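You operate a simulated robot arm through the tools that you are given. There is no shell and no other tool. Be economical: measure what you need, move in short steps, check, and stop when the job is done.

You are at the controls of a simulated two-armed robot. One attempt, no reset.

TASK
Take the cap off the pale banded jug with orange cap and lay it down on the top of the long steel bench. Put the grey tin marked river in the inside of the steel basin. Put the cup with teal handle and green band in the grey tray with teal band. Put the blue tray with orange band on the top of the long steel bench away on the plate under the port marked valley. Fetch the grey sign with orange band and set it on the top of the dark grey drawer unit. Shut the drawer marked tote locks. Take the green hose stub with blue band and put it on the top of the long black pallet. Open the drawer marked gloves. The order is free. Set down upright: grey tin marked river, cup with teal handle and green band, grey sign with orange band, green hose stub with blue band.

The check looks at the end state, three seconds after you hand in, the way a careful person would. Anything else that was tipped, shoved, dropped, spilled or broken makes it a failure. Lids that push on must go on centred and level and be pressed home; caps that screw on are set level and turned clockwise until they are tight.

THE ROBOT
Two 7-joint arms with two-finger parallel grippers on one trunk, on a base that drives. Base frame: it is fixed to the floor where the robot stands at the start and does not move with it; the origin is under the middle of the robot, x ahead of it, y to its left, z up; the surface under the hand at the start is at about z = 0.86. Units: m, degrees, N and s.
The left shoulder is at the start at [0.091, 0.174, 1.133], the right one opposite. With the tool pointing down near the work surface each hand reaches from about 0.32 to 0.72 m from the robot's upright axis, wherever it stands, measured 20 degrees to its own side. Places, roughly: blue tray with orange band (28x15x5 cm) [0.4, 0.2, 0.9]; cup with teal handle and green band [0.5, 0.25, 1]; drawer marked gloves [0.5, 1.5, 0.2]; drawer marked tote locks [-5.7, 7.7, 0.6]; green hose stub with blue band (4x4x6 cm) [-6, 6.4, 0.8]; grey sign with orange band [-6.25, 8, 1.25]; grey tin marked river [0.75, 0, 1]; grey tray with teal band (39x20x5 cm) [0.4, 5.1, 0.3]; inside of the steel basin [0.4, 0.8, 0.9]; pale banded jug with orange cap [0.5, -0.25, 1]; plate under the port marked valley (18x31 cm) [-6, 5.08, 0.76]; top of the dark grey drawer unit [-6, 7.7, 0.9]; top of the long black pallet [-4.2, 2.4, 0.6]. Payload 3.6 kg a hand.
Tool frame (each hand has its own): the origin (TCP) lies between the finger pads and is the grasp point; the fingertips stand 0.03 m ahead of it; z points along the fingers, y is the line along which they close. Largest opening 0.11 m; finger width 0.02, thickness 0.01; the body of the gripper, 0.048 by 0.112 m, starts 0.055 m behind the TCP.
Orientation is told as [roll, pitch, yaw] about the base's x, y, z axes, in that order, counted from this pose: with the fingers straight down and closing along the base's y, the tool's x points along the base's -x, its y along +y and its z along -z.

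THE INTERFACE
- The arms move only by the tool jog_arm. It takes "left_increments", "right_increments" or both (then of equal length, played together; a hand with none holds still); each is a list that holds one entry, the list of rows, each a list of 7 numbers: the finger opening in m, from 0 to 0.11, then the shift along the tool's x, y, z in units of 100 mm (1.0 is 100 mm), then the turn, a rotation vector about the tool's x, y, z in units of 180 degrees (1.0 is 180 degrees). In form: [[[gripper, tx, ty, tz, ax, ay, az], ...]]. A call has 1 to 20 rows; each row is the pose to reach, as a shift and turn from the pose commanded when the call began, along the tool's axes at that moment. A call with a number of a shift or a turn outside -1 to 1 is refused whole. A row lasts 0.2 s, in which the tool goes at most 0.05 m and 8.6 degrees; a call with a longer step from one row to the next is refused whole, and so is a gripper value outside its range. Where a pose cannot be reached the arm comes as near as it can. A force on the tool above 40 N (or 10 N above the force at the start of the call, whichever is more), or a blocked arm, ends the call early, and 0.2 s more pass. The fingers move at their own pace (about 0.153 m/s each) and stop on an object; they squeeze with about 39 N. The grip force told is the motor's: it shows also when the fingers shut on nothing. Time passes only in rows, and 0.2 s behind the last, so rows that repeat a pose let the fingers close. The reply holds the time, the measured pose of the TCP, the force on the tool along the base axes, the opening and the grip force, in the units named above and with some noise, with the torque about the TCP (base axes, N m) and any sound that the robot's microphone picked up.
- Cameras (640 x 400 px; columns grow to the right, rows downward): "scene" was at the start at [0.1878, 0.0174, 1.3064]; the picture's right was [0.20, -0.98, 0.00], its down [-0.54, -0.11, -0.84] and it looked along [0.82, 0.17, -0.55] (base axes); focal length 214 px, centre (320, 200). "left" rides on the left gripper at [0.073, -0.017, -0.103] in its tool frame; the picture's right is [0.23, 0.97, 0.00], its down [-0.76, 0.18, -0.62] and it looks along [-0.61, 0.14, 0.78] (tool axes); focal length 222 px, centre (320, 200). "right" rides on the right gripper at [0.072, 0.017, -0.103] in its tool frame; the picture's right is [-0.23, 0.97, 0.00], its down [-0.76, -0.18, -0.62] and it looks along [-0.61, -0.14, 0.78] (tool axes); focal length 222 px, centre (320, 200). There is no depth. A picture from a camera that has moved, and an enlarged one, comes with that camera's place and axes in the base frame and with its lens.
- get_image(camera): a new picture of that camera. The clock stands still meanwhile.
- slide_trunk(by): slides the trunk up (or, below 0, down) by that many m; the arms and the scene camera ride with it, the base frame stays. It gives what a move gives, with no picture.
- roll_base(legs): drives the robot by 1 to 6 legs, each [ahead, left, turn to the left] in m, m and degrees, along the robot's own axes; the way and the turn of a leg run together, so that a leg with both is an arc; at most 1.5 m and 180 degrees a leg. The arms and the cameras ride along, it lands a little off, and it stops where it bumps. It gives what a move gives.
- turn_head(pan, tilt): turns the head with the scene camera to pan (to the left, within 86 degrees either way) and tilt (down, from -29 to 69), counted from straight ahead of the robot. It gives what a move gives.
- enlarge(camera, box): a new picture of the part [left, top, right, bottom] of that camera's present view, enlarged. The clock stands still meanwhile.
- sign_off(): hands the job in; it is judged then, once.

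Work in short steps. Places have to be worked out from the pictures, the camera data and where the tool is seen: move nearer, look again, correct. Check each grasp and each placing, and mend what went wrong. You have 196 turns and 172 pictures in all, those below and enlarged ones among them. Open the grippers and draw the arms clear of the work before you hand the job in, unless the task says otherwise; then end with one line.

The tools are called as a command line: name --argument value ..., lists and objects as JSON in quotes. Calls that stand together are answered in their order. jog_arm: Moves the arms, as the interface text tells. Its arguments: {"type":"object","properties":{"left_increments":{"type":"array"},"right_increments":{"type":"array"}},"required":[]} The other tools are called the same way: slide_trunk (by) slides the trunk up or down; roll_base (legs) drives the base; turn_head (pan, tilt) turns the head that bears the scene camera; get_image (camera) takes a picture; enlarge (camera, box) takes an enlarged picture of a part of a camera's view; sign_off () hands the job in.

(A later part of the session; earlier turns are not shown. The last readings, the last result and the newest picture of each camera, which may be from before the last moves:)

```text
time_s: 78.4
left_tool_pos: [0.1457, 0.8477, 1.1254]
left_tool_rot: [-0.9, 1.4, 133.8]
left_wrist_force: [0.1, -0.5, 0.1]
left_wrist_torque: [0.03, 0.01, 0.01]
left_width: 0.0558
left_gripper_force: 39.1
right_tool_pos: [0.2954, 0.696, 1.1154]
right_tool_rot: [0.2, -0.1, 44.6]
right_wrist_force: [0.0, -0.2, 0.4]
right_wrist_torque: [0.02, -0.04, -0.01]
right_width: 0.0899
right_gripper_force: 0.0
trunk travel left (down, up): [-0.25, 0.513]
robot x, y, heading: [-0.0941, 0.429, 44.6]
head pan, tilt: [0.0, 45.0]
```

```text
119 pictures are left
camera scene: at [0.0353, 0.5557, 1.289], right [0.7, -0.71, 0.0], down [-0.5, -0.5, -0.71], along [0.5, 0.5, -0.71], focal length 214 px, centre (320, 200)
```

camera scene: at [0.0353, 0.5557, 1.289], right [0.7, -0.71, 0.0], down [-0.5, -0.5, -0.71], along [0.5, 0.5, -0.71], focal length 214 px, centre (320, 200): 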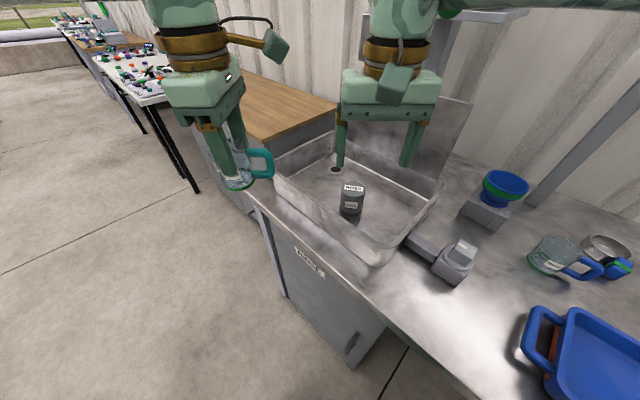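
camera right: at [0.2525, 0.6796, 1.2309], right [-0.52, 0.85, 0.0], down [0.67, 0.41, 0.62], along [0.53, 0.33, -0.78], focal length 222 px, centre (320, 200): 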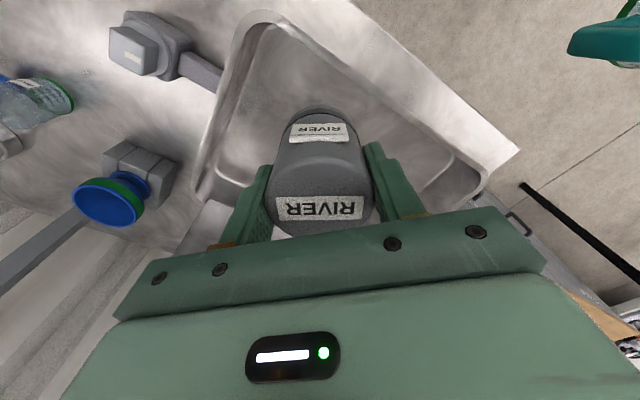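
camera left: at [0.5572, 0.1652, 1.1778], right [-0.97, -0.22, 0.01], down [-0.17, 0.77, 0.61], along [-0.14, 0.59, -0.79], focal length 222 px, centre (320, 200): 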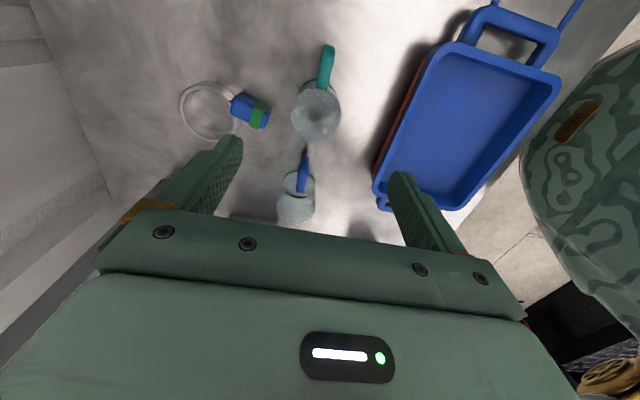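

The tin stands in the basin. Next I back off, face the wall again, and drive along to the drawer marked gloves under the wooden-topped cabinet.

roll_base --legs '[[-0.45, 0, 0], [0, 0, -44.6], [0, 1.35, 0]]'

turn_head --pan 0 --tilt 50

get_image --camera "scene"

```text
time_s: 89.5
left_tool_pos: [0.0986, 1.5641, 1.126]
left_tool_rot: [-0.9, 1.5, 86.5]
left_wrist_force: [-0.1, 0.6, -0.3]
left_wrist_torque: [0.02, -0.01, -0.01]
left_width: 0.056
left_gripper_force: 39.2
right_tool_pos: [0.0885, 1.3532, 1.1162]
right_tool_rot: [0.1, 0.0, -2.6]
right_wrist_force: [-0.5, 0.8, 0.3]
right_wrist_torque: [-0.01, 0.03, 0.0]
right_width: 0.0898
right_gripper_force: 0.2
trunk travel left (down, up): [-0.25, 0.513]
robot x, y, heading: [-0.3707, 1.4588, -2.7]
head pan, tilt: [0.0, 45.0]
```

```text
time_s: 90.1
left_tool_pos: [0.0981, 1.5649, 1.1256]
left_tool_rot: [-0.9, 1.3, 86.5]
left_wrist_force: [0.1, 0.9, -0.8]
left_wrist_torque: [0.0, -0.01, 0.03]
left_width: 0.056
left_gripper_force: 39.0
right_tool_pos: [0.0893, 1.3513, 1.1169]
right_tool_rot: [0.2, -0.1, -2.6]
right_wrist_force: [-0.9, -0.1, 0.0]
right_wrist_torque: [-0.02, 0.01, 0.0]
right_width: 0.0903
right_gripper_force: 0.1
trunk travel left (down, up): [-0.25, 0.513]
robot x, y, heading: [-0.3743, 1.457, -2.6]
head pan, tilt: [0.0, 50.0]
```

```text
118 pictures are left
camera scene: at [-0.1951, 1.4474, 1.2821], right [-0.05, -1.0, 0.0], down [-0.77, 0.04, -0.64], along [0.64, -0.03, -0.77], focal length 214 px, centre (320, 200)
```

scene: 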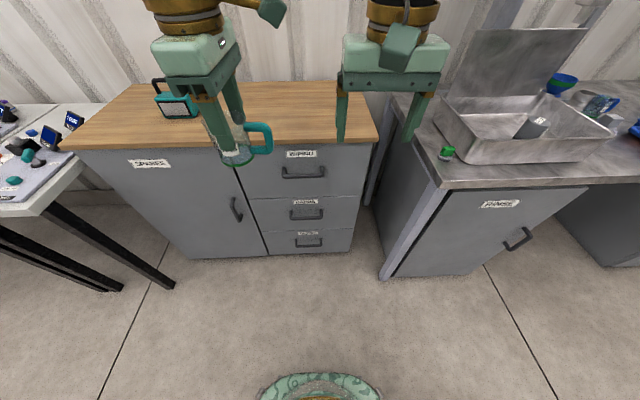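

I zoom into the drawers and check the tin.

enlarge --camera "scene" --box '[220, 130, 380, 270]'

enlarge --camera "scene" --box '[420, 60, 640, 200]'

```text
2.86 times, centred on (300, 200) of scene
camera zoom: at [-0.1951, 1.4474, 1.2821], right [-0.05, -1.0, 0.0], down [-0.77, 0.04, -0.64], along [0.64, -0.03, -0.77], focal length 613 px, centre (377, 200)
```

zoom: 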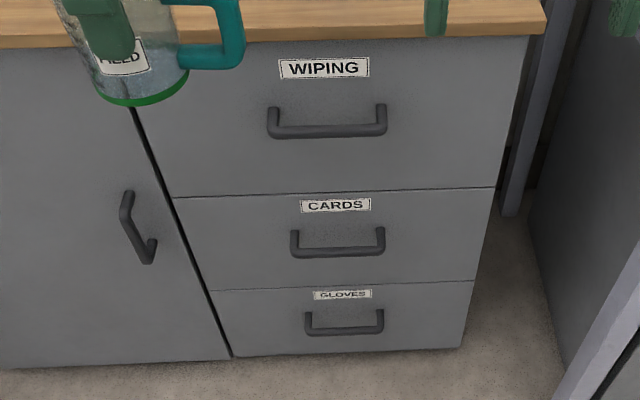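

```text
2.86 times, centred on (530, 130) of scene
camera zoom: at [-0.1951, 1.4474, 1.2821], right [-0.05, -1.0, 0.0], down [-0.77, 0.04, -0.64], along [0.64, -0.03, -0.77], focal length 613 px, centre (-280, 400)
```

zoom: 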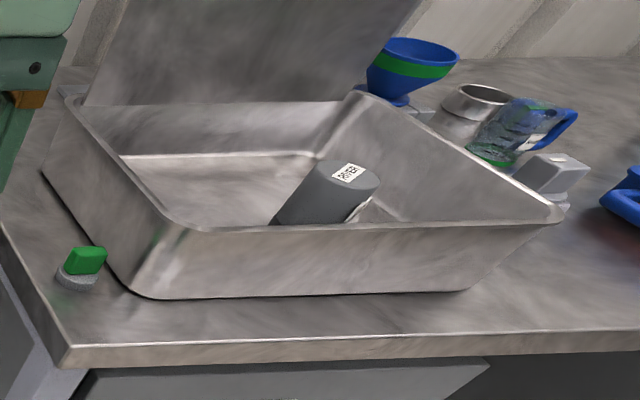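

The gloves drawer is at the bottom right: its bar handle is at about (0.378, 1.48, 0.217) and its face at x≈0.41. I raise and retract the cup hand, and place the base so the right hand can reach the handle.

jog_arm --left_increments '[[[0.04, 0, 0.1, -0.2, 0, 0, 0], [0.04, 0, 0.3, -0.4, 0, 0, 0], [0.04, 0, 0.5, -0.6, 0, 0, 0], [0.04, 0, 0.7, -0.8, 0, 0, 0], [0.04, 0, 0.9, -1.0, 0, 0, 0]]]' --right_increments '[[[0.06, 0.1, 0, 0, 0, -0.045, 0], [0.06, 0.2, 0, 0, 0, -0.09, 0], [0.06, 0.4, 0, 0, 0, -0.135, 0], [0.06, 0.6, 0, 0, 0, -0.18, 0], [0.06, 0.8, 0, 0, 0, -0.225, 0]]]'

roll_base --legs '[[0, 0, 2.6], [0.14, 0.12, 0]]'

slide_trunk --by -0.25

get_image --camera "scene"

```text
time_s: 91.3
left_tool_pos: [0.0058, 1.5735, 1.2268]
left_tool_rot: [-1.0, 1.2, 86.6]
left_wrist_force: [-0.3, 0.7, -0.6]
left_wrist_torque: [0.02, -0.01, 0.0]
left_width: 0.0559
left_gripper_force: 39.3
right_tool_pos: [0.0079, 1.3555, 1.1164]
right_tool_rot: [0.3, -40.9, -2.6]
right_wrist_force: [-0.4, 0.1, -0.6]
right_wrist_torque: [0.0, 0.0, -0.01]
right_width: 0.0601
right_gripper_force: 0.0
trunk travel left (down, up): [-0.25, 0.513]
robot x, y, heading: [-0.373, 1.4576, -2.7]
head pan, tilt: [0.0, 50.0]
```

```text
time_s: 93.3
left_tool_pos: [0.1397, 1.7142, 1.226]
left_tool_rot: [-0.9, 1.4, 89.1]
left_wrist_force: [0.6, 0.3, -0.8]
left_wrist_torque: [-0.03, 0.05, -0.02]
left_width: 0.056
left_gripper_force: 38.7
right_tool_pos: [0.1514, 1.4959, 1.1158]
right_tool_rot: [0.1, -40.5, -0.1]
right_wrist_force: [-0.2, 0.3, -0.8]
right_wrist_torque: [0.01, 0.04, -0.01]
right_width: 0.06
right_gripper_force: 0.0
trunk travel left (down, up): [-0.25, 0.513]
robot x, y, heading: [-0.2362, 1.5793, 0.0]
head pan, tilt: [0.0, 50.0]
```

```text
time_s: 95.8
left_tool_pos: [0.1385, 1.7137, 0.9762]
left_tool_rot: [-0.9, 1.3, 89.1]
left_wrist_force: [-0.2, 0.4, -1.0]
left_wrist_torque: [0.01, -0.01, 0.02]
left_width: 0.0556
left_gripper_force: 39.0
right_tool_pos: [0.2123, 1.4954, 0.8081]
right_tool_rot: [0.1, -28.1, -0.1]
right_wrist_force: [-0.2, -0.1, 0.8]
right_wrist_torque: [-0.01, -0.02, -0.03]
right_width: 0.0602
right_gripper_force: 0.1
trunk travel left (down, up): [0.0, 0.763]
robot x, y, heading: [-0.2323, 1.5774, -0.1]
head pan, tilt: [0.0, 50.0]
```

```text
115 pictures are left
camera scene: at [0.0899, 1.5776, 1.016], right [0.0, -1.0, 0.0], down [-0.77, 0.0, -0.64], along [0.64, 0.0, -0.77], focal length 214 px, centre (320, 200)
```

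scene: 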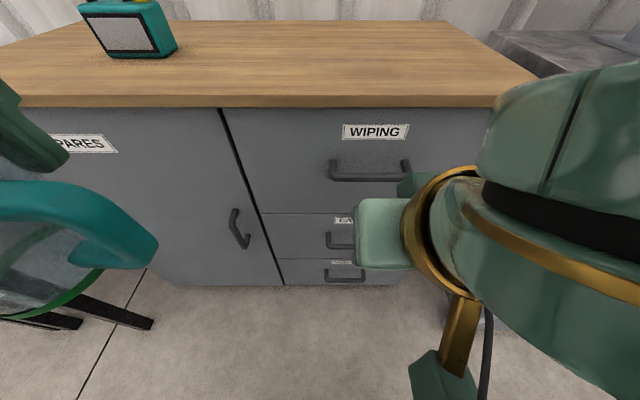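

The handle estimate holds, at about (0.373, 1.485, 0.217). I tilt the right hand to 45° and lower it in front of the drawers.

jog_arm --right_increments '[[[0.06, 0.12, -0.1, 0.3, 0, -0.047, 0], [0.06, 0.25, -0.1, 0.6, 0, -0.094, 0], [0.06, 0.35, -0.1, 0.97, 0, -0.094, 0], [0.06, 0.35, -0.1, 0.97, 0, -0.094, 0]]]'

jog_arm --right_increments '[[[0.06, 0.33, 0, 0.33, 0, 0, 0], [0.06, 0.66, 0, 0.66, 0, 0, 0], [0.06, 1.0, 0, 1.0, 0, 0, 0], [0.06, 1.0, 0, 1.0, 0, 0, 0]]]'

jog_arm --right_increments '[[[0.06, 0.33, 0, 0.33, 0, 0, 0], [0.06, 0.66, 0, 0.66, 0, 0, 0], [0.06, 1.0, 0, 1.0, 0, 0, 0], [0.06, 1.0, 0, 1.0, 0, 0, 0]]]'

get_image --camera "right"

```text
time_s: 96.8
left_tool_pos: [0.1391, 1.7129, 0.9764]
left_tool_rot: [-0.9, 1.3, 89.0]
left_wrist_force: [1.4, 0.9, -0.3]
left_wrist_torque: [-0.03, -0.03, 0.02]
left_width: 0.056
left_gripper_force: 39.2
right_tool_pos: [0.254, 1.5225, 0.6987]
right_tool_rot: [0.1, -45.1, -0.1]
right_wrist_force: [0.9, -0.2, -0.1]
right_wrist_torque: [0.0, -0.02, -0.01]
right_width: 0.0597
right_gripper_force: 0.0
right hand out of reach, approached as far as the arm can: row 1, 2, 3, 4
trunk travel left (down, up): [0.0, 0.763]
robot x, y, heading: [-0.2378, 1.5771, 0.1]
head pan, tilt: [0.0, 50.0]
```

```text
time_s: 97.8
left_tool_pos: [0.1396, 1.7129, 0.9754]
left_tool_rot: [-0.9, 1.5, 89.1]
left_wrist_force: [-0.1, 0.2, -0.1]
left_wrist_torque: [0.02, 0.0, 0.01]
left_width: 0.0558
left_gripper_force: 38.9
right_tool_pos: [0.2528, 1.5271, 0.5619]
right_tool_rot: [-0.2, -44.8, -0.2]
right_wrist_force: [-0.4, -0.1, -0.3]
right_wrist_torque: [0.0, -0.01, -0.02]
right_width: 0.0602
right_gripper_force: 0.0
right hand out of reach, approached as far as the arm can: row 3, 4
trunk travel left (down, up): [0.0, 0.763]
robot x, y, heading: [-0.2349, 1.5812, -0.0]
head pan, tilt: [0.0, 50.0]
```

```text
time_s: 98.8
left_tool_pos: [0.1387, 1.7127, 0.9769]
left_tool_rot: [-0.8, 1.3, 89.1]
left_wrist_force: [-0.2, -0.3, -0.9]
left_wrist_torque: [0.04, -0.01, 0.0]
left_width: 0.0559
left_gripper_force: 38.8
right_tool_pos: [0.2828, 1.5952, 0.4874]
right_tool_rot: [-0.2, -44.4, -0.1]
right_wrist_force: [0.0, -0.1, -0.5]
right_wrist_torque: [0.0, -0.05, 0.0]
right_width: 0.0602
right_gripper_force: 0.1
right hand out of reach, approached as far as the arm can: row 1, 2, 3, 4
trunk travel left (down, up): [0.0, 0.763]
robot x, y, heading: [-0.2355, 1.5772, -0.1]
head pan, tilt: [0.0, 50.0]
```

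```text
114 pictures are left
camera right: at [0.1578, 1.6149, 0.5118], right [0.17, 0.97, 0.16], down [0.11, -0.18, 0.98], along [0.98, -0.15, -0.13], focal length 222 px, centre (320, 200)
```

right: 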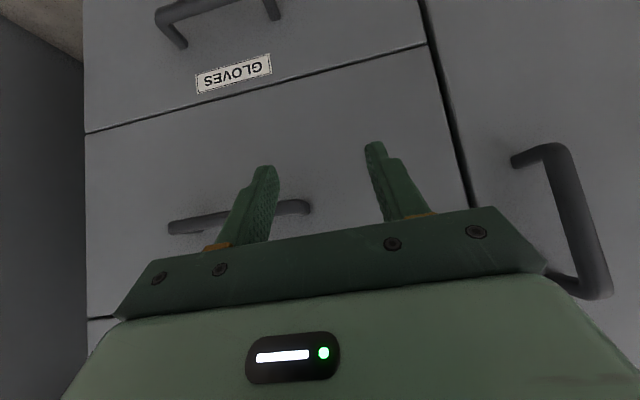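

The fingers must close vertically around this horizontal bar, and the arm is too folded here. I back the base away 9 cm and roll the hand 90° about its own axis.

roll_base --legs '[[-0.1, 0, 0]]'

jog_arm --right_increments '[[[0.06, 0, -0.09, 0, 0, 0, 0.0455], [0.06, 0, -0.18, 0, 0, 0, 0.091], [0.06, 0, -0.27, 0, 0, 0, 0.1365], [0.06, 0, -0.36, 0, 0, 0, 0.182], [0.06, 0, -0.45, 0, 0, 0, 0.2275], [0.06, 0, -0.54, 0, 0, 0, 0.273], [0.06, 0, -0.63, 0, 0, 0, 0.3185], [0.06, 0, -0.72, 0, 0, 0, 0.364], [0.06, 0, -0.81, 0, 0, 0, 0.4095], [0.06, 0, -0.9, 0, 0, 0, 0.455], [0.06, 0, -1.0, 0, 0, 0, 0.5], [0.06, 0, -1.0, 0, 0, 0, 0.5]]]'

get_image --camera "scene"

```text
time_s: 100.0
left_tool_pos: [0.0385, 1.7132, 0.9756]
left_tool_rot: [-1.0, 1.4, 89.2]
left_wrist_force: [-0.1, -0.3, -0.6]
left_wrist_torque: [0.0, -0.02, -0.02]
left_width: 0.056
left_gripper_force: 38.8
right_tool_pos: [0.1808, 1.5965, 0.4875]
right_tool_rot: [-0.3, -44.4, 0.0]
right_wrist_force: [-0.1, -0.3, -0.8]
right_wrist_torque: [-0.01, 0.01, 0.0]
right_width: 0.06
right_gripper_force: 0.1
trunk travel left (down, up): [0.0, 0.763]
robot x, y, heading: [-0.3328, 1.58, 0.2]
head pan, tilt: [0.0, 50.0]
```

```text
time_s: 102.6
left_tool_pos: [0.0399, 1.7132, 0.9758]
left_tool_rot: [-0.9, 1.3, 89.2]
left_wrist_force: [-0.6, -0.1, -1.0]
left_wrist_torque: [-0.02, -0.02, -0.01]
left_width: 0.0561
left_gripper_force: 39.3
right_tool_pos: [0.1902, 1.5533, 0.5319]
right_tool_rot: [44.1, -0.2, -90.4]
right_wrist_force: [0.6, -0.5, -0.5]
right_wrist_torque: [-0.01, 0.0, -0.02]
right_width: 0.0601
right_gripper_force: 0.1
right hand out of reach, approached as far as the arm can: row 1, 2, 3, 4, 5, 6, 7, 8, 9, 10, 11, 12
trunk travel left (down, up): [0.0, 0.763]
robot x, y, heading: [-0.3342, 1.5768, 0.1]
head pan, tilt: [0.0, 50.0]
```

```text
113 pictures are left
camera scene: at [-0.0096, 1.5782, 1.0157], right [0.0, -1.0, 0.0], down [-0.77, 0.0, -0.64], along [0.64, 0.0, -0.77], focal length 214 px, centre (320, 200)
```

scene: 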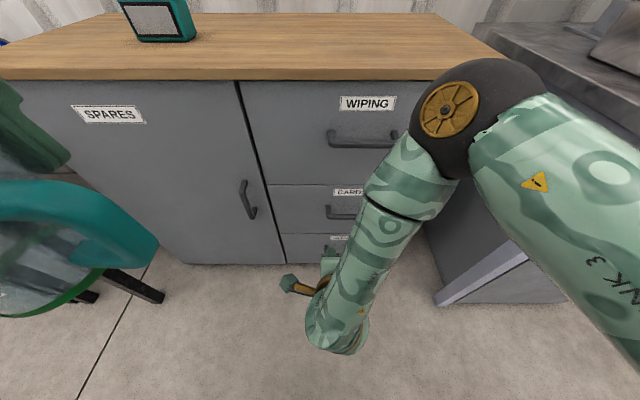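

The hand is now oriented to straddle the bar. I move it down and toward the handle in stages.

jog_arm --right_increments '[[[0.06, -0.15, -0.1, 0.26, 0, 0, 0], [0.06, -0.3, -0.25, 0.52, 0, 0, 0], [0.06, -0.45, -0.4, 0.79, 0, 0, 0], [0.06, -0.68, -0.5, 1.0, 0, 0, 0], [0.06, -0.68, -0.5, 1.0, 0, 0, 0]]]'

jog_arm --right_increments '[[[0.06, 0, -0.1, 0.26, 0, 0, 0], [0.06, 0, -0.25, 0.52, 0, 0, 0], [0.06, 0, -0.4, 0.79, 0, 0, 0], [0.06, 0, -0.45, 0.9, 0, 0, 0], [0.06, 0, -0.45, 0.9, 0, 0, 0]]]'

get_image --camera "right"

get_image --camera "scene"

```text
time_s: 103.8
left_tool_pos: [0.0383, 1.7142, 0.9774]
left_tool_rot: [-0.9, 1.4, 89.1]
left_wrist_force: [-0.6, 0.0, -0.5]
left_wrist_torque: [0.01, 0.0, -0.03]
left_width: 0.0558
left_gripper_force: 39.6
right_tool_pos: [0.2736, 1.5716, 0.4772]
right_tool_rot: [43.8, -0.4, -90.5]
right_wrist_force: [-1.2, -0.6, 0.7]
right_wrist_torque: [-0.01, 0.0, -0.01]
right_width: 0.06
right_gripper_force: 0.1
right hand out of reach, approached as far as the arm can: row 1, 2, 3, 4, 5
trunk travel left (down, up): [0.0, 0.763]
robot x, y, heading: [-0.3381, 1.5785, 0.1]
head pan, tilt: [0.0, 50.0]
```

```text
time_s: 105.0
left_tool_pos: [0.0394, 1.713, 0.9757]
left_tool_rot: [-0.9, 1.4, 89.2]
left_wrist_force: [0.0, 0.0, 0.3]
left_wrist_torque: [0.01, 0.0, 0.04]
left_width: 0.0558
left_gripper_force: 39.0
right_tool_pos: [0.3174, 1.5857, 0.3875]
right_tool_rot: [43.8, -0.4, -90.4]
right_wrist_force: [0.0, 1.1, 0.3]
right_wrist_torque: [0.0, 0.02, 0.0]
right_width: 0.0602
right_gripper_force: 0.0
right hand out of reach, approached as far as the arm can: row 1, 2, 3, 4, 5
trunk travel left (down, up): [0.0, 0.763]
robot x, y, heading: [-0.3409, 1.5736, 0.2]
head pan, tilt: [0.0, 50.0]
```

```text
112 pictures are left
camera right: at [0.2592, 1.6604, 0.4738], right [0.7, -0.23, 0.68], down [-0.57, -0.75, 0.33], along [0.43, -0.62, -0.66], focal length 222 px, centre (320, 200)
```

right: 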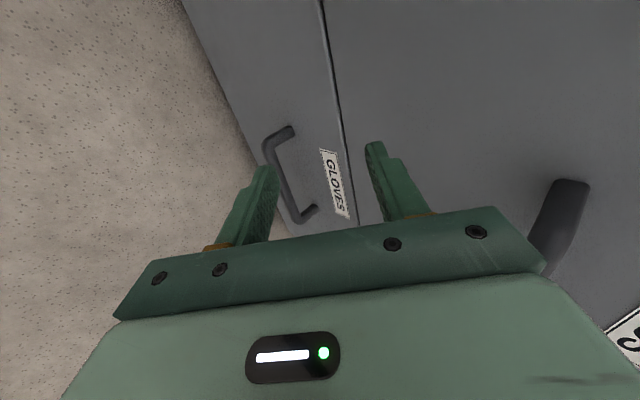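

```text
111 pictures are left
camera scene: at [-0.0096, 1.5782, 1.0157], right [0.0, -1.0, 0.0], down [-0.77, 0.0, -0.64], along [0.64, 0.0, -0.77], focal length 214 px, centre (320, 200)
```

scene: 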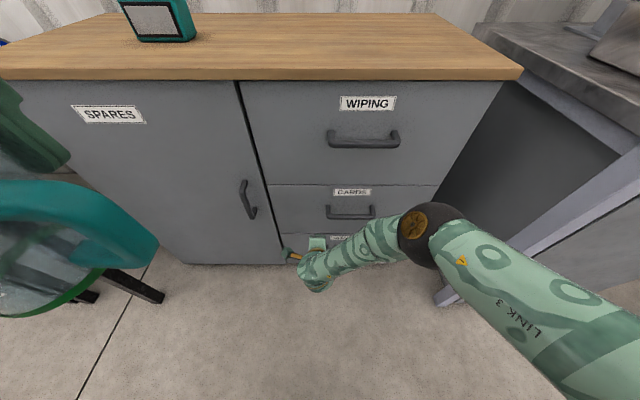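

The hand settles at rel y≈0, so I shift the base right 7 cm to bring it onto the bar's left half (the bar spans y 1.405–1.552), and continue down.

roll_base --legs '[[0, -0.075, 0]]'

jog_arm --right_increments '[[[0.06, 0, -0.15, 0.2, 0, 0, 0], [0.06, 0, -0.4, 0.35, 0, 0, 0], [0.06, 0, -0.65, 0.5, 0, 0, 0], [0.06, 0, -0.65, 0.5, 0, 0, 0]]]'

get_image --camera "right"

```text
time_s: 106.0
left_tool_pos: [0.04, 1.6359, 0.9757]
left_tool_rot: [-0.8, 1.4, 89.1]
left_wrist_force: [-0.2, 0.1, -0.3]
left_wrist_torque: [0.04, 0.0, 0.02]
left_width: 0.0559
left_gripper_force: 39.0
right_tool_pos: [0.3182, 1.5081, 0.3867]
right_tool_rot: [43.9, -0.4, -90.6]
right_wrist_force: [0.5, -1.2, 0.9]
right_wrist_torque: [0.01, -0.02, 0.03]
right_width: 0.0602
right_gripper_force: 0.0
trunk travel left (down, up): [0.0, 0.763]
robot x, y, heading: [-0.3336, 1.503, 0.2]
head pan, tilt: [0.0, 50.0]
```

```text
time_s: 107.0
left_tool_pos: [0.0391, 1.6367, 0.976]
left_tool_rot: [-0.9, 1.3, 89.2]
left_wrist_force: [0.9, -0.1, 0.3]
left_wrist_torque: [0.0, 0.05, 0.0]
left_width: 0.0558
left_gripper_force: 39.4
right_tool_pos: [0.3101, 1.5105, 0.3032]
right_tool_rot: [43.5, -0.5, -90.6]
right_wrist_force: [-0.3, 0.8, -0.9]
right_wrist_torque: [0.0, 0.0, 0.02]
right_width: 0.0602
right_gripper_force: 0.1
right hand out of reach, approached as far as the arm can: row 2, 3, 4
trunk travel left (down, up): [0.0, 0.763]
robot x, y, heading: [-0.3309, 1.5022, -0.1]
head pan, tilt: [0.0, 50.0]
```

```text
110 pictures are left
camera right: at [0.2511, 1.5861, 0.3909], right [0.7, -0.23, 0.67], down [-0.57, -0.75, 0.34], along [0.43, -0.62, -0.66], focal length 222 px, centre (320, 200)
```

right: 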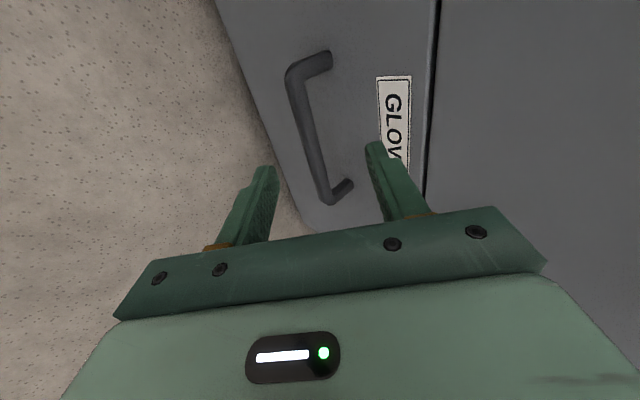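

The view shows the bar lined up between the fingers, at about (0.380, y, 0.213). I narrow the opening and advance 9.5 cm.

jog_arm --right_increments '[[[0.04, 0, -0.05, 0.25, 0, 0, 0], [0.04, 0, -0.11, 0.5, 0, 0, 0], [0.04, 0, -0.11, 0.75, 0, 0, 0], [0.04, 0, -0.11, 0.95, 0, 0, 0], [0.04, 0, -0.11, 0.95, 0, 0, 0]]]'

get_image --camera "right"

```text
time_s: 108.2
left_tool_pos: [0.0385, 1.6378, 0.9759]
left_tool_rot: [-0.9, 1.4, 89.1]
left_wrist_force: [0.1, 0.0, 0.0]
left_wrist_torque: [0.02, 0.01, 0.02]
left_width: 0.0562
left_gripper_force: 39.1
right_tool_pos: [0.3144, 1.5033, 0.291]
right_tool_rot: [43.8, -0.4, -90.6]
right_wrist_force: [-0.3, 0.0, 0.0]
right_wrist_torque: [0.0, 0.01, -0.02]
right_width: 0.0398
right_gripper_force: 0.1
right hand out of reach, approached as far as the arm can: row 1, 2, 3, 4, 5
trunk travel left (down, up): [0.0, 0.763]
robot x, y, heading: [-0.3358, 1.5051, 0.0]
head pan, tilt: [0.0, 50.0]
```

```text
109 pictures are left
camera right: at [0.2561, 1.5787, 0.3775], right [0.7, -0.23, 0.68], down [-0.57, -0.75, 0.33], along [0.43, -0.62, -0.66], focal length 222 px, centre (320, 200)
```

right: 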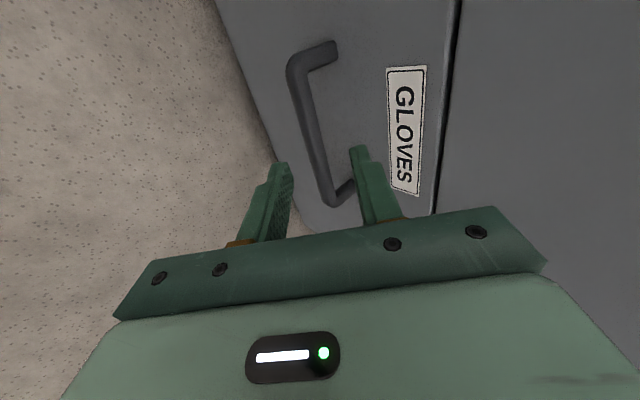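

The arm is at a joint limit in this tilt. I steepen the hand by 15° in place, which should relieve the wrist, and see how it responds.

jog_arm --right_increments '[[[0.04, 0, 0, 0, 0.0415, 0, 0], [0.04, 0, 0, 0, 0.083, 0, 0], [0.04, 0, -0.1, 0.2, 0.083, 0, 0], [0.04, 0, -0.2, 0.4, 0.083, 0, 0], [0.04, 0, -0.2, 0.4, 0.083, 0, 0]]]'

get_image --camera "scene"

```text
time_s: 109.4
left_tool_pos: [0.0388, 1.6374, 0.9752]
left_tool_rot: [-0.8, 1.3, 89.1]
left_wrist_force: [-0.2, 0.7, -0.3]
left_wrist_torque: [-0.02, -0.01, 0.02]
left_width: 0.0558
left_gripper_force: 39.1
right_tool_pos: [0.3072, 1.4907, 0.2798]
right_tool_rot: [28.7, -0.4, -90.5]
right_wrist_force: [0.1, 0.2, -1.2]
right_wrist_torque: [-0.01, 0.02, -0.01]
right_width: 0.04
right_gripper_force: 0.0
right hand out of reach, approached as far as the arm can: row 3, 4, 5
trunk travel left (down, up): [0.0, 0.763]
robot x, y, heading: [-0.3329, 1.5026, -0.3]
head pan, tilt: [0.0, 50.0]
```

```text
108 pictures are left
camera scene: at [-0.0095, 1.5017, 1.0157], right [0.0, -1.0, 0.0], down [-0.77, 0.0, -0.64], along [0.64, 0.0, -0.77], focal length 214 px, centre (320, 200)
```

scene: 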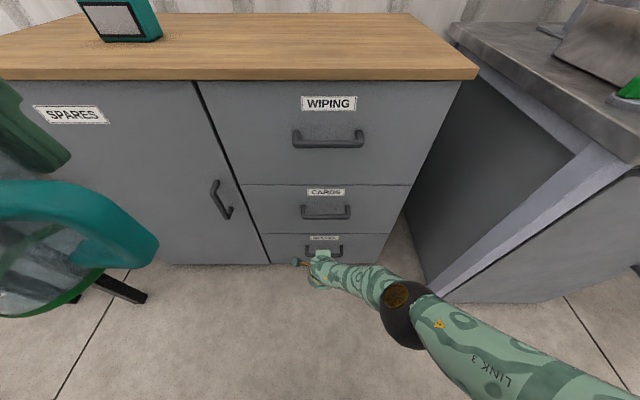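

The arm is simply near full extension. I pull the hand back 8 cm and drive the base 12 cm nearer to gain vertical reach.

jog_arm --right_increments '[[[0.04, 0, -0.35, -0.2, 0, 0, 0], [0.04, 0, -0.7, -0.38, 0, 0, 0], [0.04, 0, -0.7, -0.38, 0, 0, 0]]]'

roll_base --legs '[[0.12, 0, 0]]'

get_image --camera "right"

```text
time_s: 110.2
left_tool_pos: [0.0393, 1.6362, 0.9769]
left_tool_rot: [-1.0, 1.4, 89.1]
left_wrist_force: [0.3, -0.8, -0.1]
left_wrist_torque: [0.02, -0.01, -0.01]
left_width: 0.056
left_gripper_force: 39.1
right_tool_pos: [0.2289, 1.4929, 0.2797]
right_tool_rot: [28.9, -0.4, -90.7]
right_wrist_force: [-0.3, -0.2, 0.3]
right_wrist_torque: [-0.01, 0.01, 0.02]
right_width: 0.0401
right_gripper_force: 0.0
trunk travel left (down, up): [0.0, 0.763]
robot x, y, heading: [-0.3351, 1.5023, 0.0]
head pan, tilt: [0.0, 50.0]
```

```text
time_s: 111.5
left_tool_pos: [0.1608, 1.6364, 0.976]
left_tool_rot: [-0.9, 1.2, 89.3]
left_wrist_force: [-0.5, -0.3, 0.1]
left_wrist_torque: [-0.01, 0.01, 0.0]
left_width: 0.0559
left_gripper_force: 38.7
right_tool_pos: [0.3517, 1.4922, 0.2792]
right_tool_rot: [28.8, -0.5, -90.6]
right_wrist_force: [0.5, 0.6, -0.7]
right_wrist_torque: [-0.01, 0.0, 0.0]
right_width: 0.04
right_gripper_force: 0.1
trunk travel left (down, up): [0.0, 0.763]
robot x, y, heading: [-0.2129, 1.5023, -0.1]
head pan, tilt: [0.0, 50.0]
```

```text
107 pictures are left
camera right: at [0.3168, 1.5678, 0.3784], right [0.85, -0.23, 0.47], down [-0.46, -0.75, 0.47], along [0.25, -0.61, -0.75], focal length 222 px, centre (320, 200)
```

right: 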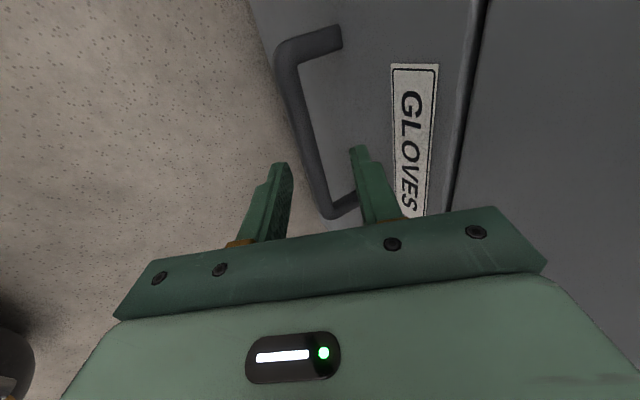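

The bar resolves to x≈0.379, z≈0.211. I advance 5.4 cm along the tool with a small correction and close.

jog_arm --right_increments '[[[0.04, 0, -0.09, 0.15, 0, 0, 0], [0.04, 0, -0.09, 0.35, 0, 0, 0], [0.04, 0, -0.09, 0.54, 0, 0, 0], [0.04, 0, -0.09, 0.54, 0, 0, 0], [0.02, 0, -0.09, 0.54, 0, 0, 0], [0.0, 0, -0.09, 0.54, 0, 0, 0], [0.0, 0, -0.09, 0.54, 0, 0, 0]]]'

get_image --camera "right"

```text
time_s: 113.1
left_tool_pos: [0.1611, 1.6369, 0.9749]
left_tool_rot: [-1.0, 1.3, 89.2]
left_wrist_force: [0.4, -0.4, -0.3]
left_wrist_torque: [-0.03, -0.01, 0.0]
left_width: 0.0559
left_gripper_force: 38.3
right_tool_pos: [0.3634, 1.4913, 0.2353]
right_tool_rot: [28.6, -0.4, -90.4]
right_wrist_force: [-12.9, -1.6, -3.7]
right_wrist_torque: [-0.26, 0.25, 0.05]
right_width: 0.0136
right_gripper_force: 45.3
right hand out of reach, approached as far as the arm can: row 3, 4, 5, 6, 7
trunk travel left (down, up): [0.0, 0.763]
robot x, y, heading: [-0.2109, 1.4991, 0.0]
head pan, tilt: [0.0, 50.0]
```

```text
106 pictures are left
camera right: at [0.3288, 1.5672, 0.3348], right [0.85, -0.23, 0.47], down [-0.46, -0.75, 0.47], along [0.24, -0.61, -0.75], focal length 222 px, centre (320, 200)
```

right: 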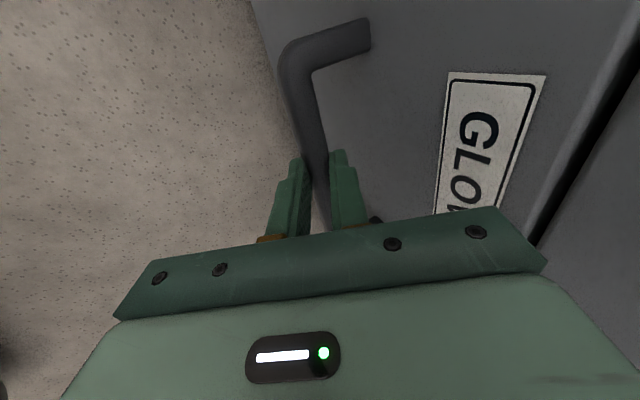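

The handle is gripped. I pull the drawer by driving the base back.

roll_base --legs '[[-0.25, 0, 0]]'

get_image --camera "scene"

```text
time_s: 114.9
left_tool_pos: [-0.0864, 1.6351, 0.9752]
left_tool_rot: [-0.7, 1.4, 88.8]
left_wrist_force: [-0.2, 0.5, 0.1]
left_wrist_torque: [0.01, 0.0, 0.02]
left_width: 0.0561
left_gripper_force: 39.2
right_tool_pos: [0.1146, 1.492, 0.2355]
right_tool_rot: [28.7, -0.3, -90.5]
right_wrist_force: [-1.1, 27.7, -19.6]
right_wrist_torque: [0.18, 0.17, 0.44]
right_width: 0.0137
right_gripper_force: 45.2
trunk travel left (down, up): [0.0, 0.763]
robot x, y, heading: [-0.4596, 1.5017, -0.3]
head pan, tilt: [0.0, 50.0]
```

```text
105 pictures are left
camera scene: at [-0.137, 1.5014, 1.0152], right [-0.01, -1.0, 0.0], down [-0.77, 0.0, -0.64], along [0.64, 0.0, -0.77], focal length 214 px, centre (320, 200)
```

scene: 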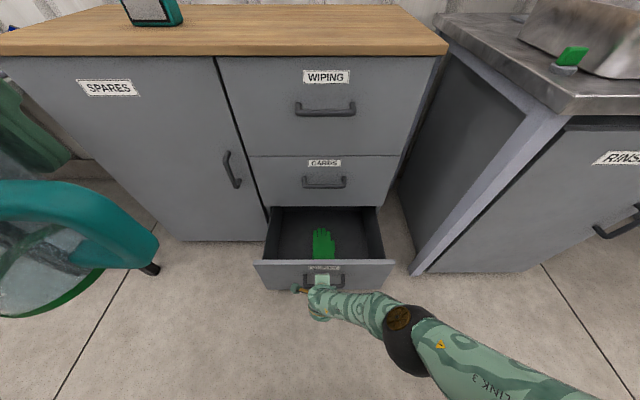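

The drawer is open by 25 cm. I release and withdraw the hand up and back.

jog_arm --right_increments '[[[0.03, 0, 0, 0, 0, 0, 0], [0.045, 0, 0, 0, 0, 0, 0], [0.045, 0, 0, -0.2, 0, 0, 0], [0.045, 0, 0, -0.5, 0, 0, 0], [0.045, 0, 0, -0.9, 0, 0, 0]]]'

roll_base --legs '[[-0.25, 0, 0]]'

slide_trunk --by 0.25

get_image --camera "scene"

```text
time_s: 116.1
left_tool_pos: [-0.0891, 1.6361, 0.975]
left_tool_rot: [-0.8, 1.2, 88.8]
left_wrist_force: [0.1, 0.4, -0.4]
left_wrist_torque: [0.05, -0.03, 0.02]
left_width: 0.0559
left_gripper_force: 39.0
right_tool_pos: [0.0701, 1.4935, 0.3182]
right_tool_rot: [28.8, -0.2, -90.7]
right_wrist_force: [0.0, -1.6, -0.1]
right_wrist_torque: [-0.03, 0.02, -0.02]
right_width: 0.045
right_gripper_force: 0.1
trunk travel left (down, up): [0.0, 0.763]
robot x, y, heading: [-0.4611, 1.5035, -0.5]
head pan, tilt: [0.0, 50.0]
```

```text
time_s: 117.9
left_tool_pos: [-0.3432, 1.6383, 0.9768]
left_tool_rot: [-0.8, 1.3, 89.2]
left_wrist_force: [0.5, -0.1, -0.6]
left_wrist_torque: [-0.02, -0.03, 0.02]
left_width: 0.0558
left_gripper_force: 38.7
right_tool_pos: [-0.1835, 1.4955, 0.318]
right_tool_rot: [28.8, -0.2, -90.4]
right_wrist_force: [0.3, 0.9, 0.2]
right_wrist_torque: [0.02, -0.02, -0.01]
right_width: 0.0449
right_gripper_force: 0.0
trunk travel left (down, up): [0.0, 0.763]
robot x, y, heading: [-0.7142, 1.5054, -0.3]
head pan, tilt: [0.0, 50.0]
```

```text
time_s: 120.5
left_tool_pos: [-0.3409, 1.6385, 1.2261]
left_tool_rot: [-0.9, 1.3, 89.0]
left_wrist_force: [-0.2, 0.7, -0.7]
left_wrist_torque: [-0.01, 0.02, 0.0]
left_width: 0.0557
left_gripper_force: 38.8
right_tool_pos: [-0.1831, 1.4971, 0.5661]
right_tool_rot: [28.9, -0.2, -90.3]
right_wrist_force: [0.8, -0.3, -0.2]
right_wrist_torque: [0.02, -0.02, 0.0]
right_width: 0.0449
right_gripper_force: 0.2
trunk travel left (down, up): [-0.25, 0.513]
robot x, y, heading: [-0.7147, 1.507, -0.0]
head pan, tilt: [0.0, 50.0]
```

```text
104 pictures are left
camera scene: at [-0.5389, 1.5035, 1.2819], right [0.0, -1.0, 0.0], down [-0.77, 0.0, -0.64], along [0.64, 0.0, -0.77], focal length 214 px, centre (320, 200)
```

scene: 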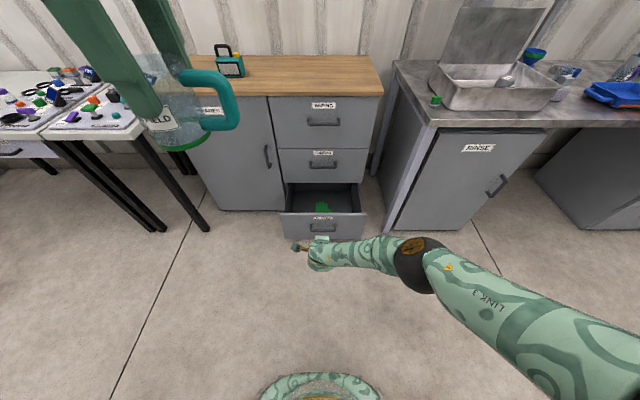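

The gloves drawer stands open. I drive left along the aisle to the grey tray at y≈5.1.

roll_base --legs '[[0, 1.2, 0], [0, 1.2, 0], [0, 1.1, 0]]'

get_image --camera "scene"

```text
time_s: 133.4
left_tool_pos: [-0.3691, 4.1232, 1.2255]
left_tool_rot: [-0.8, 1.4, 94.6]
left_wrist_force: [-0.1, 0.2, -1.4]
left_wrist_torque: [0.02, -0.02, 0.03]
left_width: 0.0561
left_gripper_force: 39.6
right_tool_pos: [-0.1951, 3.9954, 0.5668]
right_tool_rot: [28.8, -0.3, -84.9]
right_wrist_force: [-0.1, 0.0, -1.0]
right_wrist_torque: [0.0, 0.01, 0.0]
right_width: 0.0449
right_gripper_force: 0.2
trunk travel left (down, up): [-0.25, 0.513]
robot x, y, heading: [-0.7247, 3.9543, 5.4]
head pan, tilt: [0.0, 50.0]
stopped in leg 3: the robot was blocked; the commanded pose is now the measured one
```

```text
103 pictures are left
camera scene: at [-0.5511, 3.9694, 1.282], right [0.09, -1.0, 0.0], down [-0.76, -0.07, -0.64], along [0.64, 0.06, -0.77], focal length 214 px, centre (320, 200)
```

scene: 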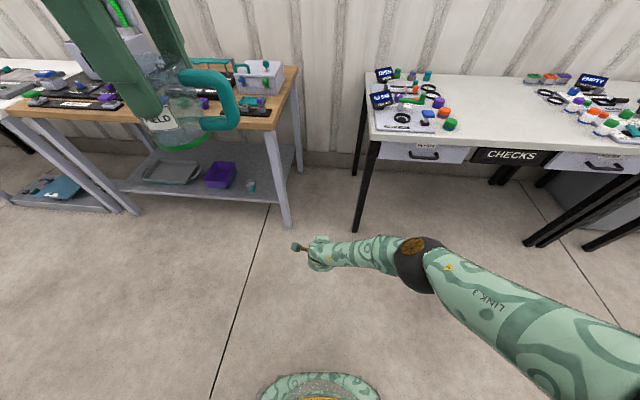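

Something blocked the way at y≈3.95. I look left.

turn_head --pan 80 --tilt 35

get_image --camera "scene"

```text
time_s: 134.9
left_tool_pos: [-0.3678, 4.1233, 1.2254]
left_tool_rot: [-0.8, 1.3, 94.5]
left_wrist_force: [0.2, -0.1, 0.3]
left_wrist_torque: [0.02, -0.02, 0.01]
left_width: 0.056
left_gripper_force: 39.0
right_tool_pos: [-0.1945, 3.9942, 0.566]
right_tool_rot: [28.8, -0.3, -85.0]
right_wrist_force: [-0.5, -0.9, -0.3]
right_wrist_torque: [-0.02, 0.01, 0.01]
right_width: 0.0452
right_gripper_force: 0.0
trunk travel left (down, up): [-0.25, 0.513]
robot x, y, heading: [-0.7274, 3.9507, 5.2]
head pan, tilt: [80.0, 35.0]
```

```text
102 pictures are left
camera scene: at [-0.6207, 4.0494, 1.3038], right [1.0, -0.08, 0.0], down [-0.05, -0.57, -0.82], along [0.07, 0.82, -0.57], focal length 214 px, centre (320, 200)
```

scene: 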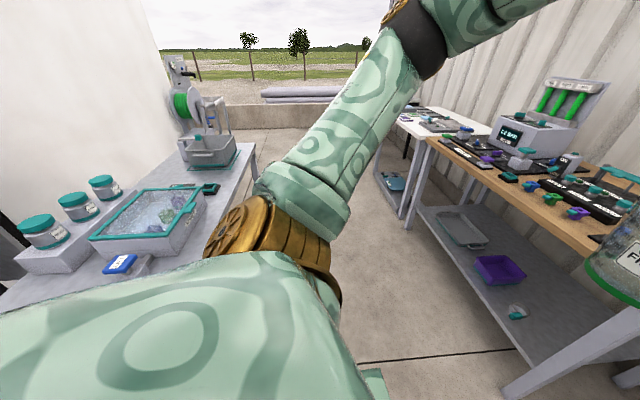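

There is a jar table on the left with its edge at x≈-0.93, and the grey tray lies on the lower shelf at about (0.47, 5.08, 0.3). I retract the right hand, then drive around closer to the shelf.

jog_arm --right_increments '[[[0.045, 0, 0, -0.4, 0, 0, 0], [0.045, 0, 0, -0.8, 0, 0, 0], [0.045, 0, 0, -1.0, 0, 0, 0]]]'

jog_arm --right_increments '[[[0.045, 0, 0, -0.4, 0, 0, 0], [0.045, 0, 0, -0.8, 0, 0, 0], [0.045, 0, 0, -1.0, 0, 0, 0]]]'

jog_arm --right_increments '[[[0.045, 0, 0.3, -0.4, 0, 0, 0], [0.045, 0, 0.5, -0.8, 0, 0, 0], [0.045, 0, 0.7, -1.0, 0, 0, 0]]]'

roll_base --legs '[[0, -0.15, 0], [0, 0, -5.3], [0.3, 0, 0], [0, 1.25, 0]]'

turn_head --pan 0 --tilt 45

get_image --camera "scene"

```text
time_s: 135.7
left_tool_pos: [-0.3688, 4.1215, 1.2275]
left_tool_rot: [-0.8, 1.3, 94.5]
left_wrist_force: [-0.8, 0.5, -0.5]
left_wrist_torque: [0.02, 0.0, 0.03]
left_width: 0.0559
left_gripper_force: 39.4
right_tool_pos: [-0.245, 3.9928, 0.6566]
right_tool_rot: [28.9, -0.3, -85.1]
right_wrist_force: [-0.2, 0.1, -0.1]
right_wrist_torque: [0.03, -0.02, 0.02]
right_width: 0.0449
right_gripper_force: 0.1
trunk travel left (down, up): [-0.25, 0.513]
robot x, y, heading: [-0.7282, 3.9508, 5.6]
head pan, tilt: [80.0, 35.0]
```

```text
time_s: 136.5
left_tool_pos: [-0.3681, 4.1208, 1.2271]
left_tool_rot: [-0.8, 1.3, 94.5]
left_wrist_force: [-1.0, 0.5, -0.5]
left_wrist_torque: [0.01, -0.03, 0.0]
left_width: 0.0558
left_gripper_force: 39.1
right_tool_pos: [-0.2917, 3.9896, 0.7425]
right_tool_rot: [28.8, -0.3, -85.0]
right_wrist_force: [0.0, -0.7, 0.1]
right_wrist_torque: [0.0, 0.0, -0.02]
right_width: 0.045
right_gripper_force: 0.0
trunk travel left (down, up): [-0.25, 0.513]
robot x, y, heading: [-0.7295, 3.9547, 5.3]
head pan, tilt: [80.0, 35.0]
```

```text
time_s: 137.3
left_tool_pos: [-0.368, 4.121, 1.2267]
left_tool_rot: [-0.8, 1.3, 94.5]
left_wrist_force: [0.0, 0.3, -0.6]
left_wrist_torque: [0.02, 0.01, 0.01]
left_width: 0.0564
left_gripper_force: 38.8
right_tool_pos: [-0.2782, 3.9874, 0.8644]
right_tool_rot: [28.7, -0.3, -85.0]
right_wrist_force: [0.0, 0.1, -0.2]
right_wrist_torque: [-0.03, 0.02, -0.04]
right_width: 0.0449
right_gripper_force: 0.1
trunk travel left (down, up): [-0.25, 0.513]
robot x, y, heading: [-0.7262, 3.9529, 5.5]
head pan, tilt: [80.0, 35.0]
```

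```text
time_s: 146.8
left_tool_pos: [-0.034, 5.1865, 1.2261]
left_tool_rot: [-0.9, 1.4, 88.9]
left_wrist_force: [-0.7, 1.2, -0.5]
left_wrist_torque: [-0.04, 0.01, -0.01]
left_width: 0.0559
left_gripper_force: 39.5
right_tool_pos: [0.042, 5.0446, 0.8631]
right_tool_rot: [28.8, -0.4, -90.7]
right_wrist_force: [0.1, -0.2, 0.2]
right_wrist_torque: [0.01, -0.01, -0.01]
right_width: 0.0449
right_gripper_force: 0.2
trunk travel left (down, up): [-0.25, 0.513]
robot x, y, heading: [-0.4078, 5.0517, -0.2]
head pan, tilt: [80.0, 35.0]
```

```text
time_s: 148.3
left_tool_pos: [-0.0347, 5.1856, 1.2262]
left_tool_rot: [-0.8, 1.4, 88.9]
left_wrist_force: [-0.7, -0.2, 0.0]
left_wrist_torque: [0.01, 0.01, 0.0]
left_width: 0.0559
left_gripper_force: 38.3
right_tool_pos: [0.0425, 5.0438, 0.8638]
right_tool_rot: [28.8, -0.2, -90.6]
right_wrist_force: [0.7, 0.5, -0.2]
right_wrist_torque: [0.0, -0.01, 0.04]
right_width: 0.0449
right_gripper_force: 0.0
trunk travel left (down, up): [-0.25, 0.513]
robot x, y, heading: [-0.4103, 5.0499, -0.3]
head pan, tilt: [0.0, 45.0]
```

```text
101 pictures are left
camera scene: at [-0.2267, 5.0513, 1.289], right [0.0, -1.0, 0.0], down [-0.71, 0.0, -0.71], along [0.71, 0.0, -0.71], focal length 214 px, centre (320, 200)
```

scene: 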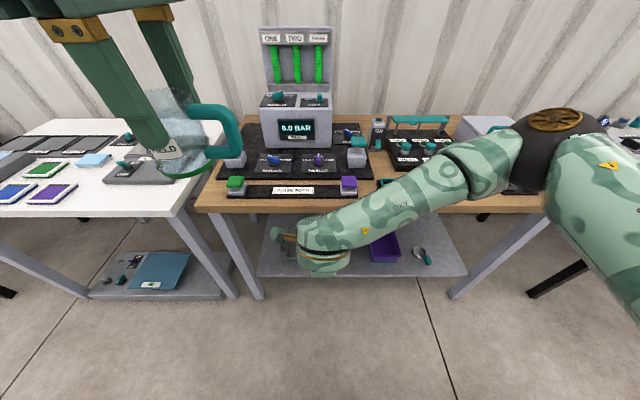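

The tabletop is at z≈0.77 and the shelf front at x≈0.25, so a vertical hand would foul the tabletop. I will hand the cup over to the right hand in a forward-tilted grip. First I turn the left hand so the cup handle points away, and roll the right hand back.

jog_arm --left_increments '[[[0.04, 0, 0, 0, 0, 0, -0.0455], [0.04, 0, 0, 0, 0, 0, -0.091], [0.04, 0, 0, 0, 0, 0, -0.1365], [0.04, 0, 0, 0, 0, 0, -0.182], [0.04, 0, 0, 0, 0, 0, -0.2275], [0.04, 0, 0, 0, 0, 0, -0.273], [0.04, 0, 0, 0, 0, 0, -0.3185], [0.04, 0, 0, 0, 0, 0, -0.364], [0.04, 0, 0, 0, 0, 0, -0.4095], [0.04, 0, 0, 0, 0, 0, -0.455], [0.04, 0, 0, 0, 0, 0, -0.5], [0.04, 0, 0, 0, 0, 0, -0.5]]]' --right_increments '[[[0.06, -0.05, -0.01, -0.09, 0, 0, -0.0455], [0.06, -0.1, -0.03, -0.18, 0, 0, -0.091], [0.06, -0.15, -0.04, -0.27, 0, 0, -0.1365], [0.06, -0.2, -0.05, -0.36, 0, 0, -0.182], [0.06, -0.25, -0.06, -0.45, 0, 0, -0.2275], [0.06, -0.3, -0.08, -0.54, 0, 0, -0.273], [0.06, -0.35, -0.09, -0.63, 0, 0, -0.3185], [0.06, -0.4, -0.1, -0.72, 0, 0, -0.364], [0.06, -0.45, -0.12, -0.81, 0, 0, -0.4095], [0.06, -0.5, -0.13, -0.9, 0, 0, -0.455], [0.06, -0.5, -0.14, -0.98, 0, 0, -0.5], [0.06, -0.5, -0.14, -0.98, 0, 0, -0.5]]]'

get_image --camera "scene"

```text
time_s: 150.9
left_tool_pos: [-0.0339, 5.1857, 1.2248]
left_tool_rot: [1.3, 0.9, 179.0]
left_wrist_force: [0.2, -0.3, 0.5]
left_wrist_torque: [-0.01, -0.03, -0.01]
left_width: 0.0557
left_gripper_force: 39.1
right_tool_pos: [-0.0167, 4.9939, 0.9428]
right_tool_rot: [-0.4, -28.8, -0.2]
right_wrist_force: [-0.1, -0.2, -0.6]
right_wrist_torque: [0.01, 0.01, -0.02]
right_width: 0.0599
right_gripper_force: 0.1
trunk travel left (down, up): [-0.25, 0.513]
robot x, y, heading: [-0.407, 5.0522, -0.2]
head pan, tilt: [0.0, 45.0]
```

```text
100 pictures are left
camera scene: at [-0.2266, 5.0511, 1.2889], right [0.0, -1.0, 0.0], down [-0.71, 0.0, -0.71], along [0.71, 0.0, -0.71], focal length 214 px, centre (320, 200)
```

scene: 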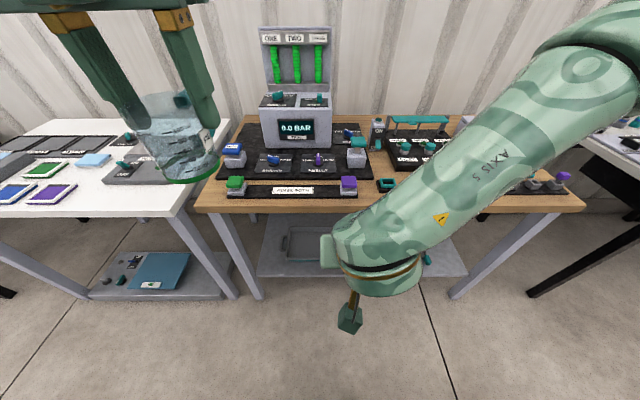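

The handle now points away. I bring the cup forward to a convenient place and pitch the right hand to nearly horizontal.

jog_arm --left_increments '[[[0.04, 0.15, 0.1, 0.13, 0, 0, 0], [0.04, 0.3, 0.2, 0.27, 0, 0, 0], [0.04, 0.5, 0.3, 0.4, 0, 0, 0], [0.04, 0.7, 0.4, 0.55, 0, 0, 0], [0.04, 0.85, 0.5, 0.7, 0, 0, 0], [0.04, 1.0, 0.6, 0.8, 0, 0, 0], [0.04, 1.0, 0.6, 0.8, 0, 0, 0]]]' --right_increments '[[[0.09, -0.07, -0.1, -0.17, 0, -0.043, 0], [0.09, -0.14, -0.1, -0.34, 0, -0.086, 0], [0.09, -0.2, -0.1, -0.5, 0, -0.129, 0], [0.09, -0.27, -0.1, -0.67, 0, -0.172, 0], [0.09, -0.34, -0.1, -0.84, 0, -0.215, 0], [0.09, -0.4, -0.1, -1.0, 0, -0.257, 0], [0.09, -0.4, -0.1, -1.0, 0, -0.257, 0]]]'

get_image --camera "scene"

get_image --camera "right"

```text
time_s: 152.5
left_tool_pos: [0.0672, 5.1233, 1.1488]
left_tool_rot: [1.3, 1.1, 179.0]
left_wrist_force: [0.5, 0.3, 0.1]
left_wrist_torque: [-0.02, 0.02, -0.01]
left_width: 0.0557
left_gripper_force: 38.7
right_tool_pos: [0.009, 4.9922, 1.0688]
right_tool_rot: [21.6, -74.6, -26.7]
right_wrist_force: [0.9, -0.2, 0.9]
right_wrist_torque: [0.0, 0.0, 0.01]
right_width: 0.09
right_gripper_force: 0.0
right hand out of reach, approached as far as the arm can: row 3, 4, 5, 6, 7
trunk travel left (down, up): [-0.25, 0.513]
robot x, y, heading: [-0.4116, 5.0514, -0.1]
head pan, tilt: [0.0, 45.0]
stopped in row 7 (right hand): the arm was blocked; the commanded pose is now the measured one
```

```text
99 pictures are left
camera scene: at [-0.2268, 5.0514, 1.289], right [0.0, -1.0, 0.0], down [-0.71, 0.0, -0.71], along [0.71, 0.0, -0.71], focal length 214 px, centre (320, 200)
```

scene: 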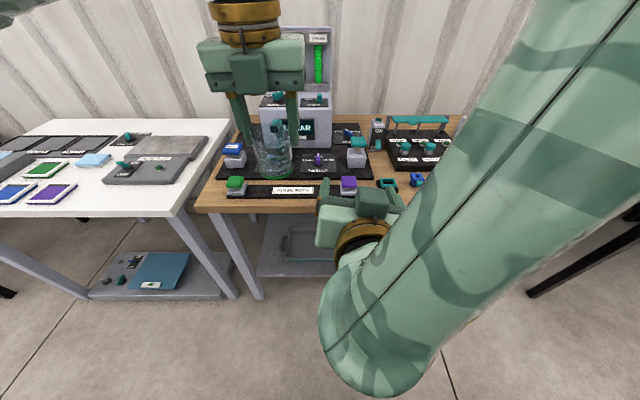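

```text
98 pictures are left
camera right: at [-0.1077, 5.0273, 1.027], right [0.16, 0.94, 0.31], down [-0.44, -0.22, 0.87], along [0.89, -0.27, 0.38], focal length 222 px, centre (320, 200)
```

right: 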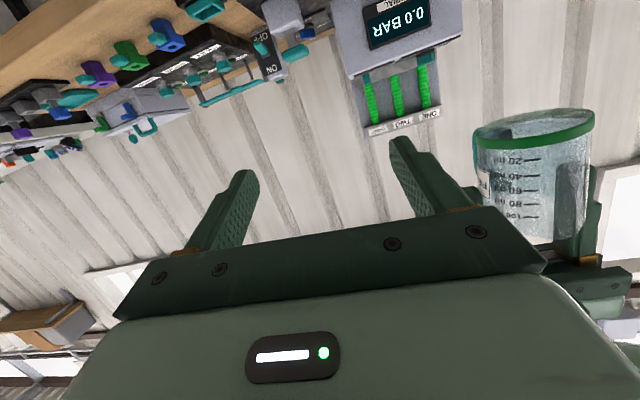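

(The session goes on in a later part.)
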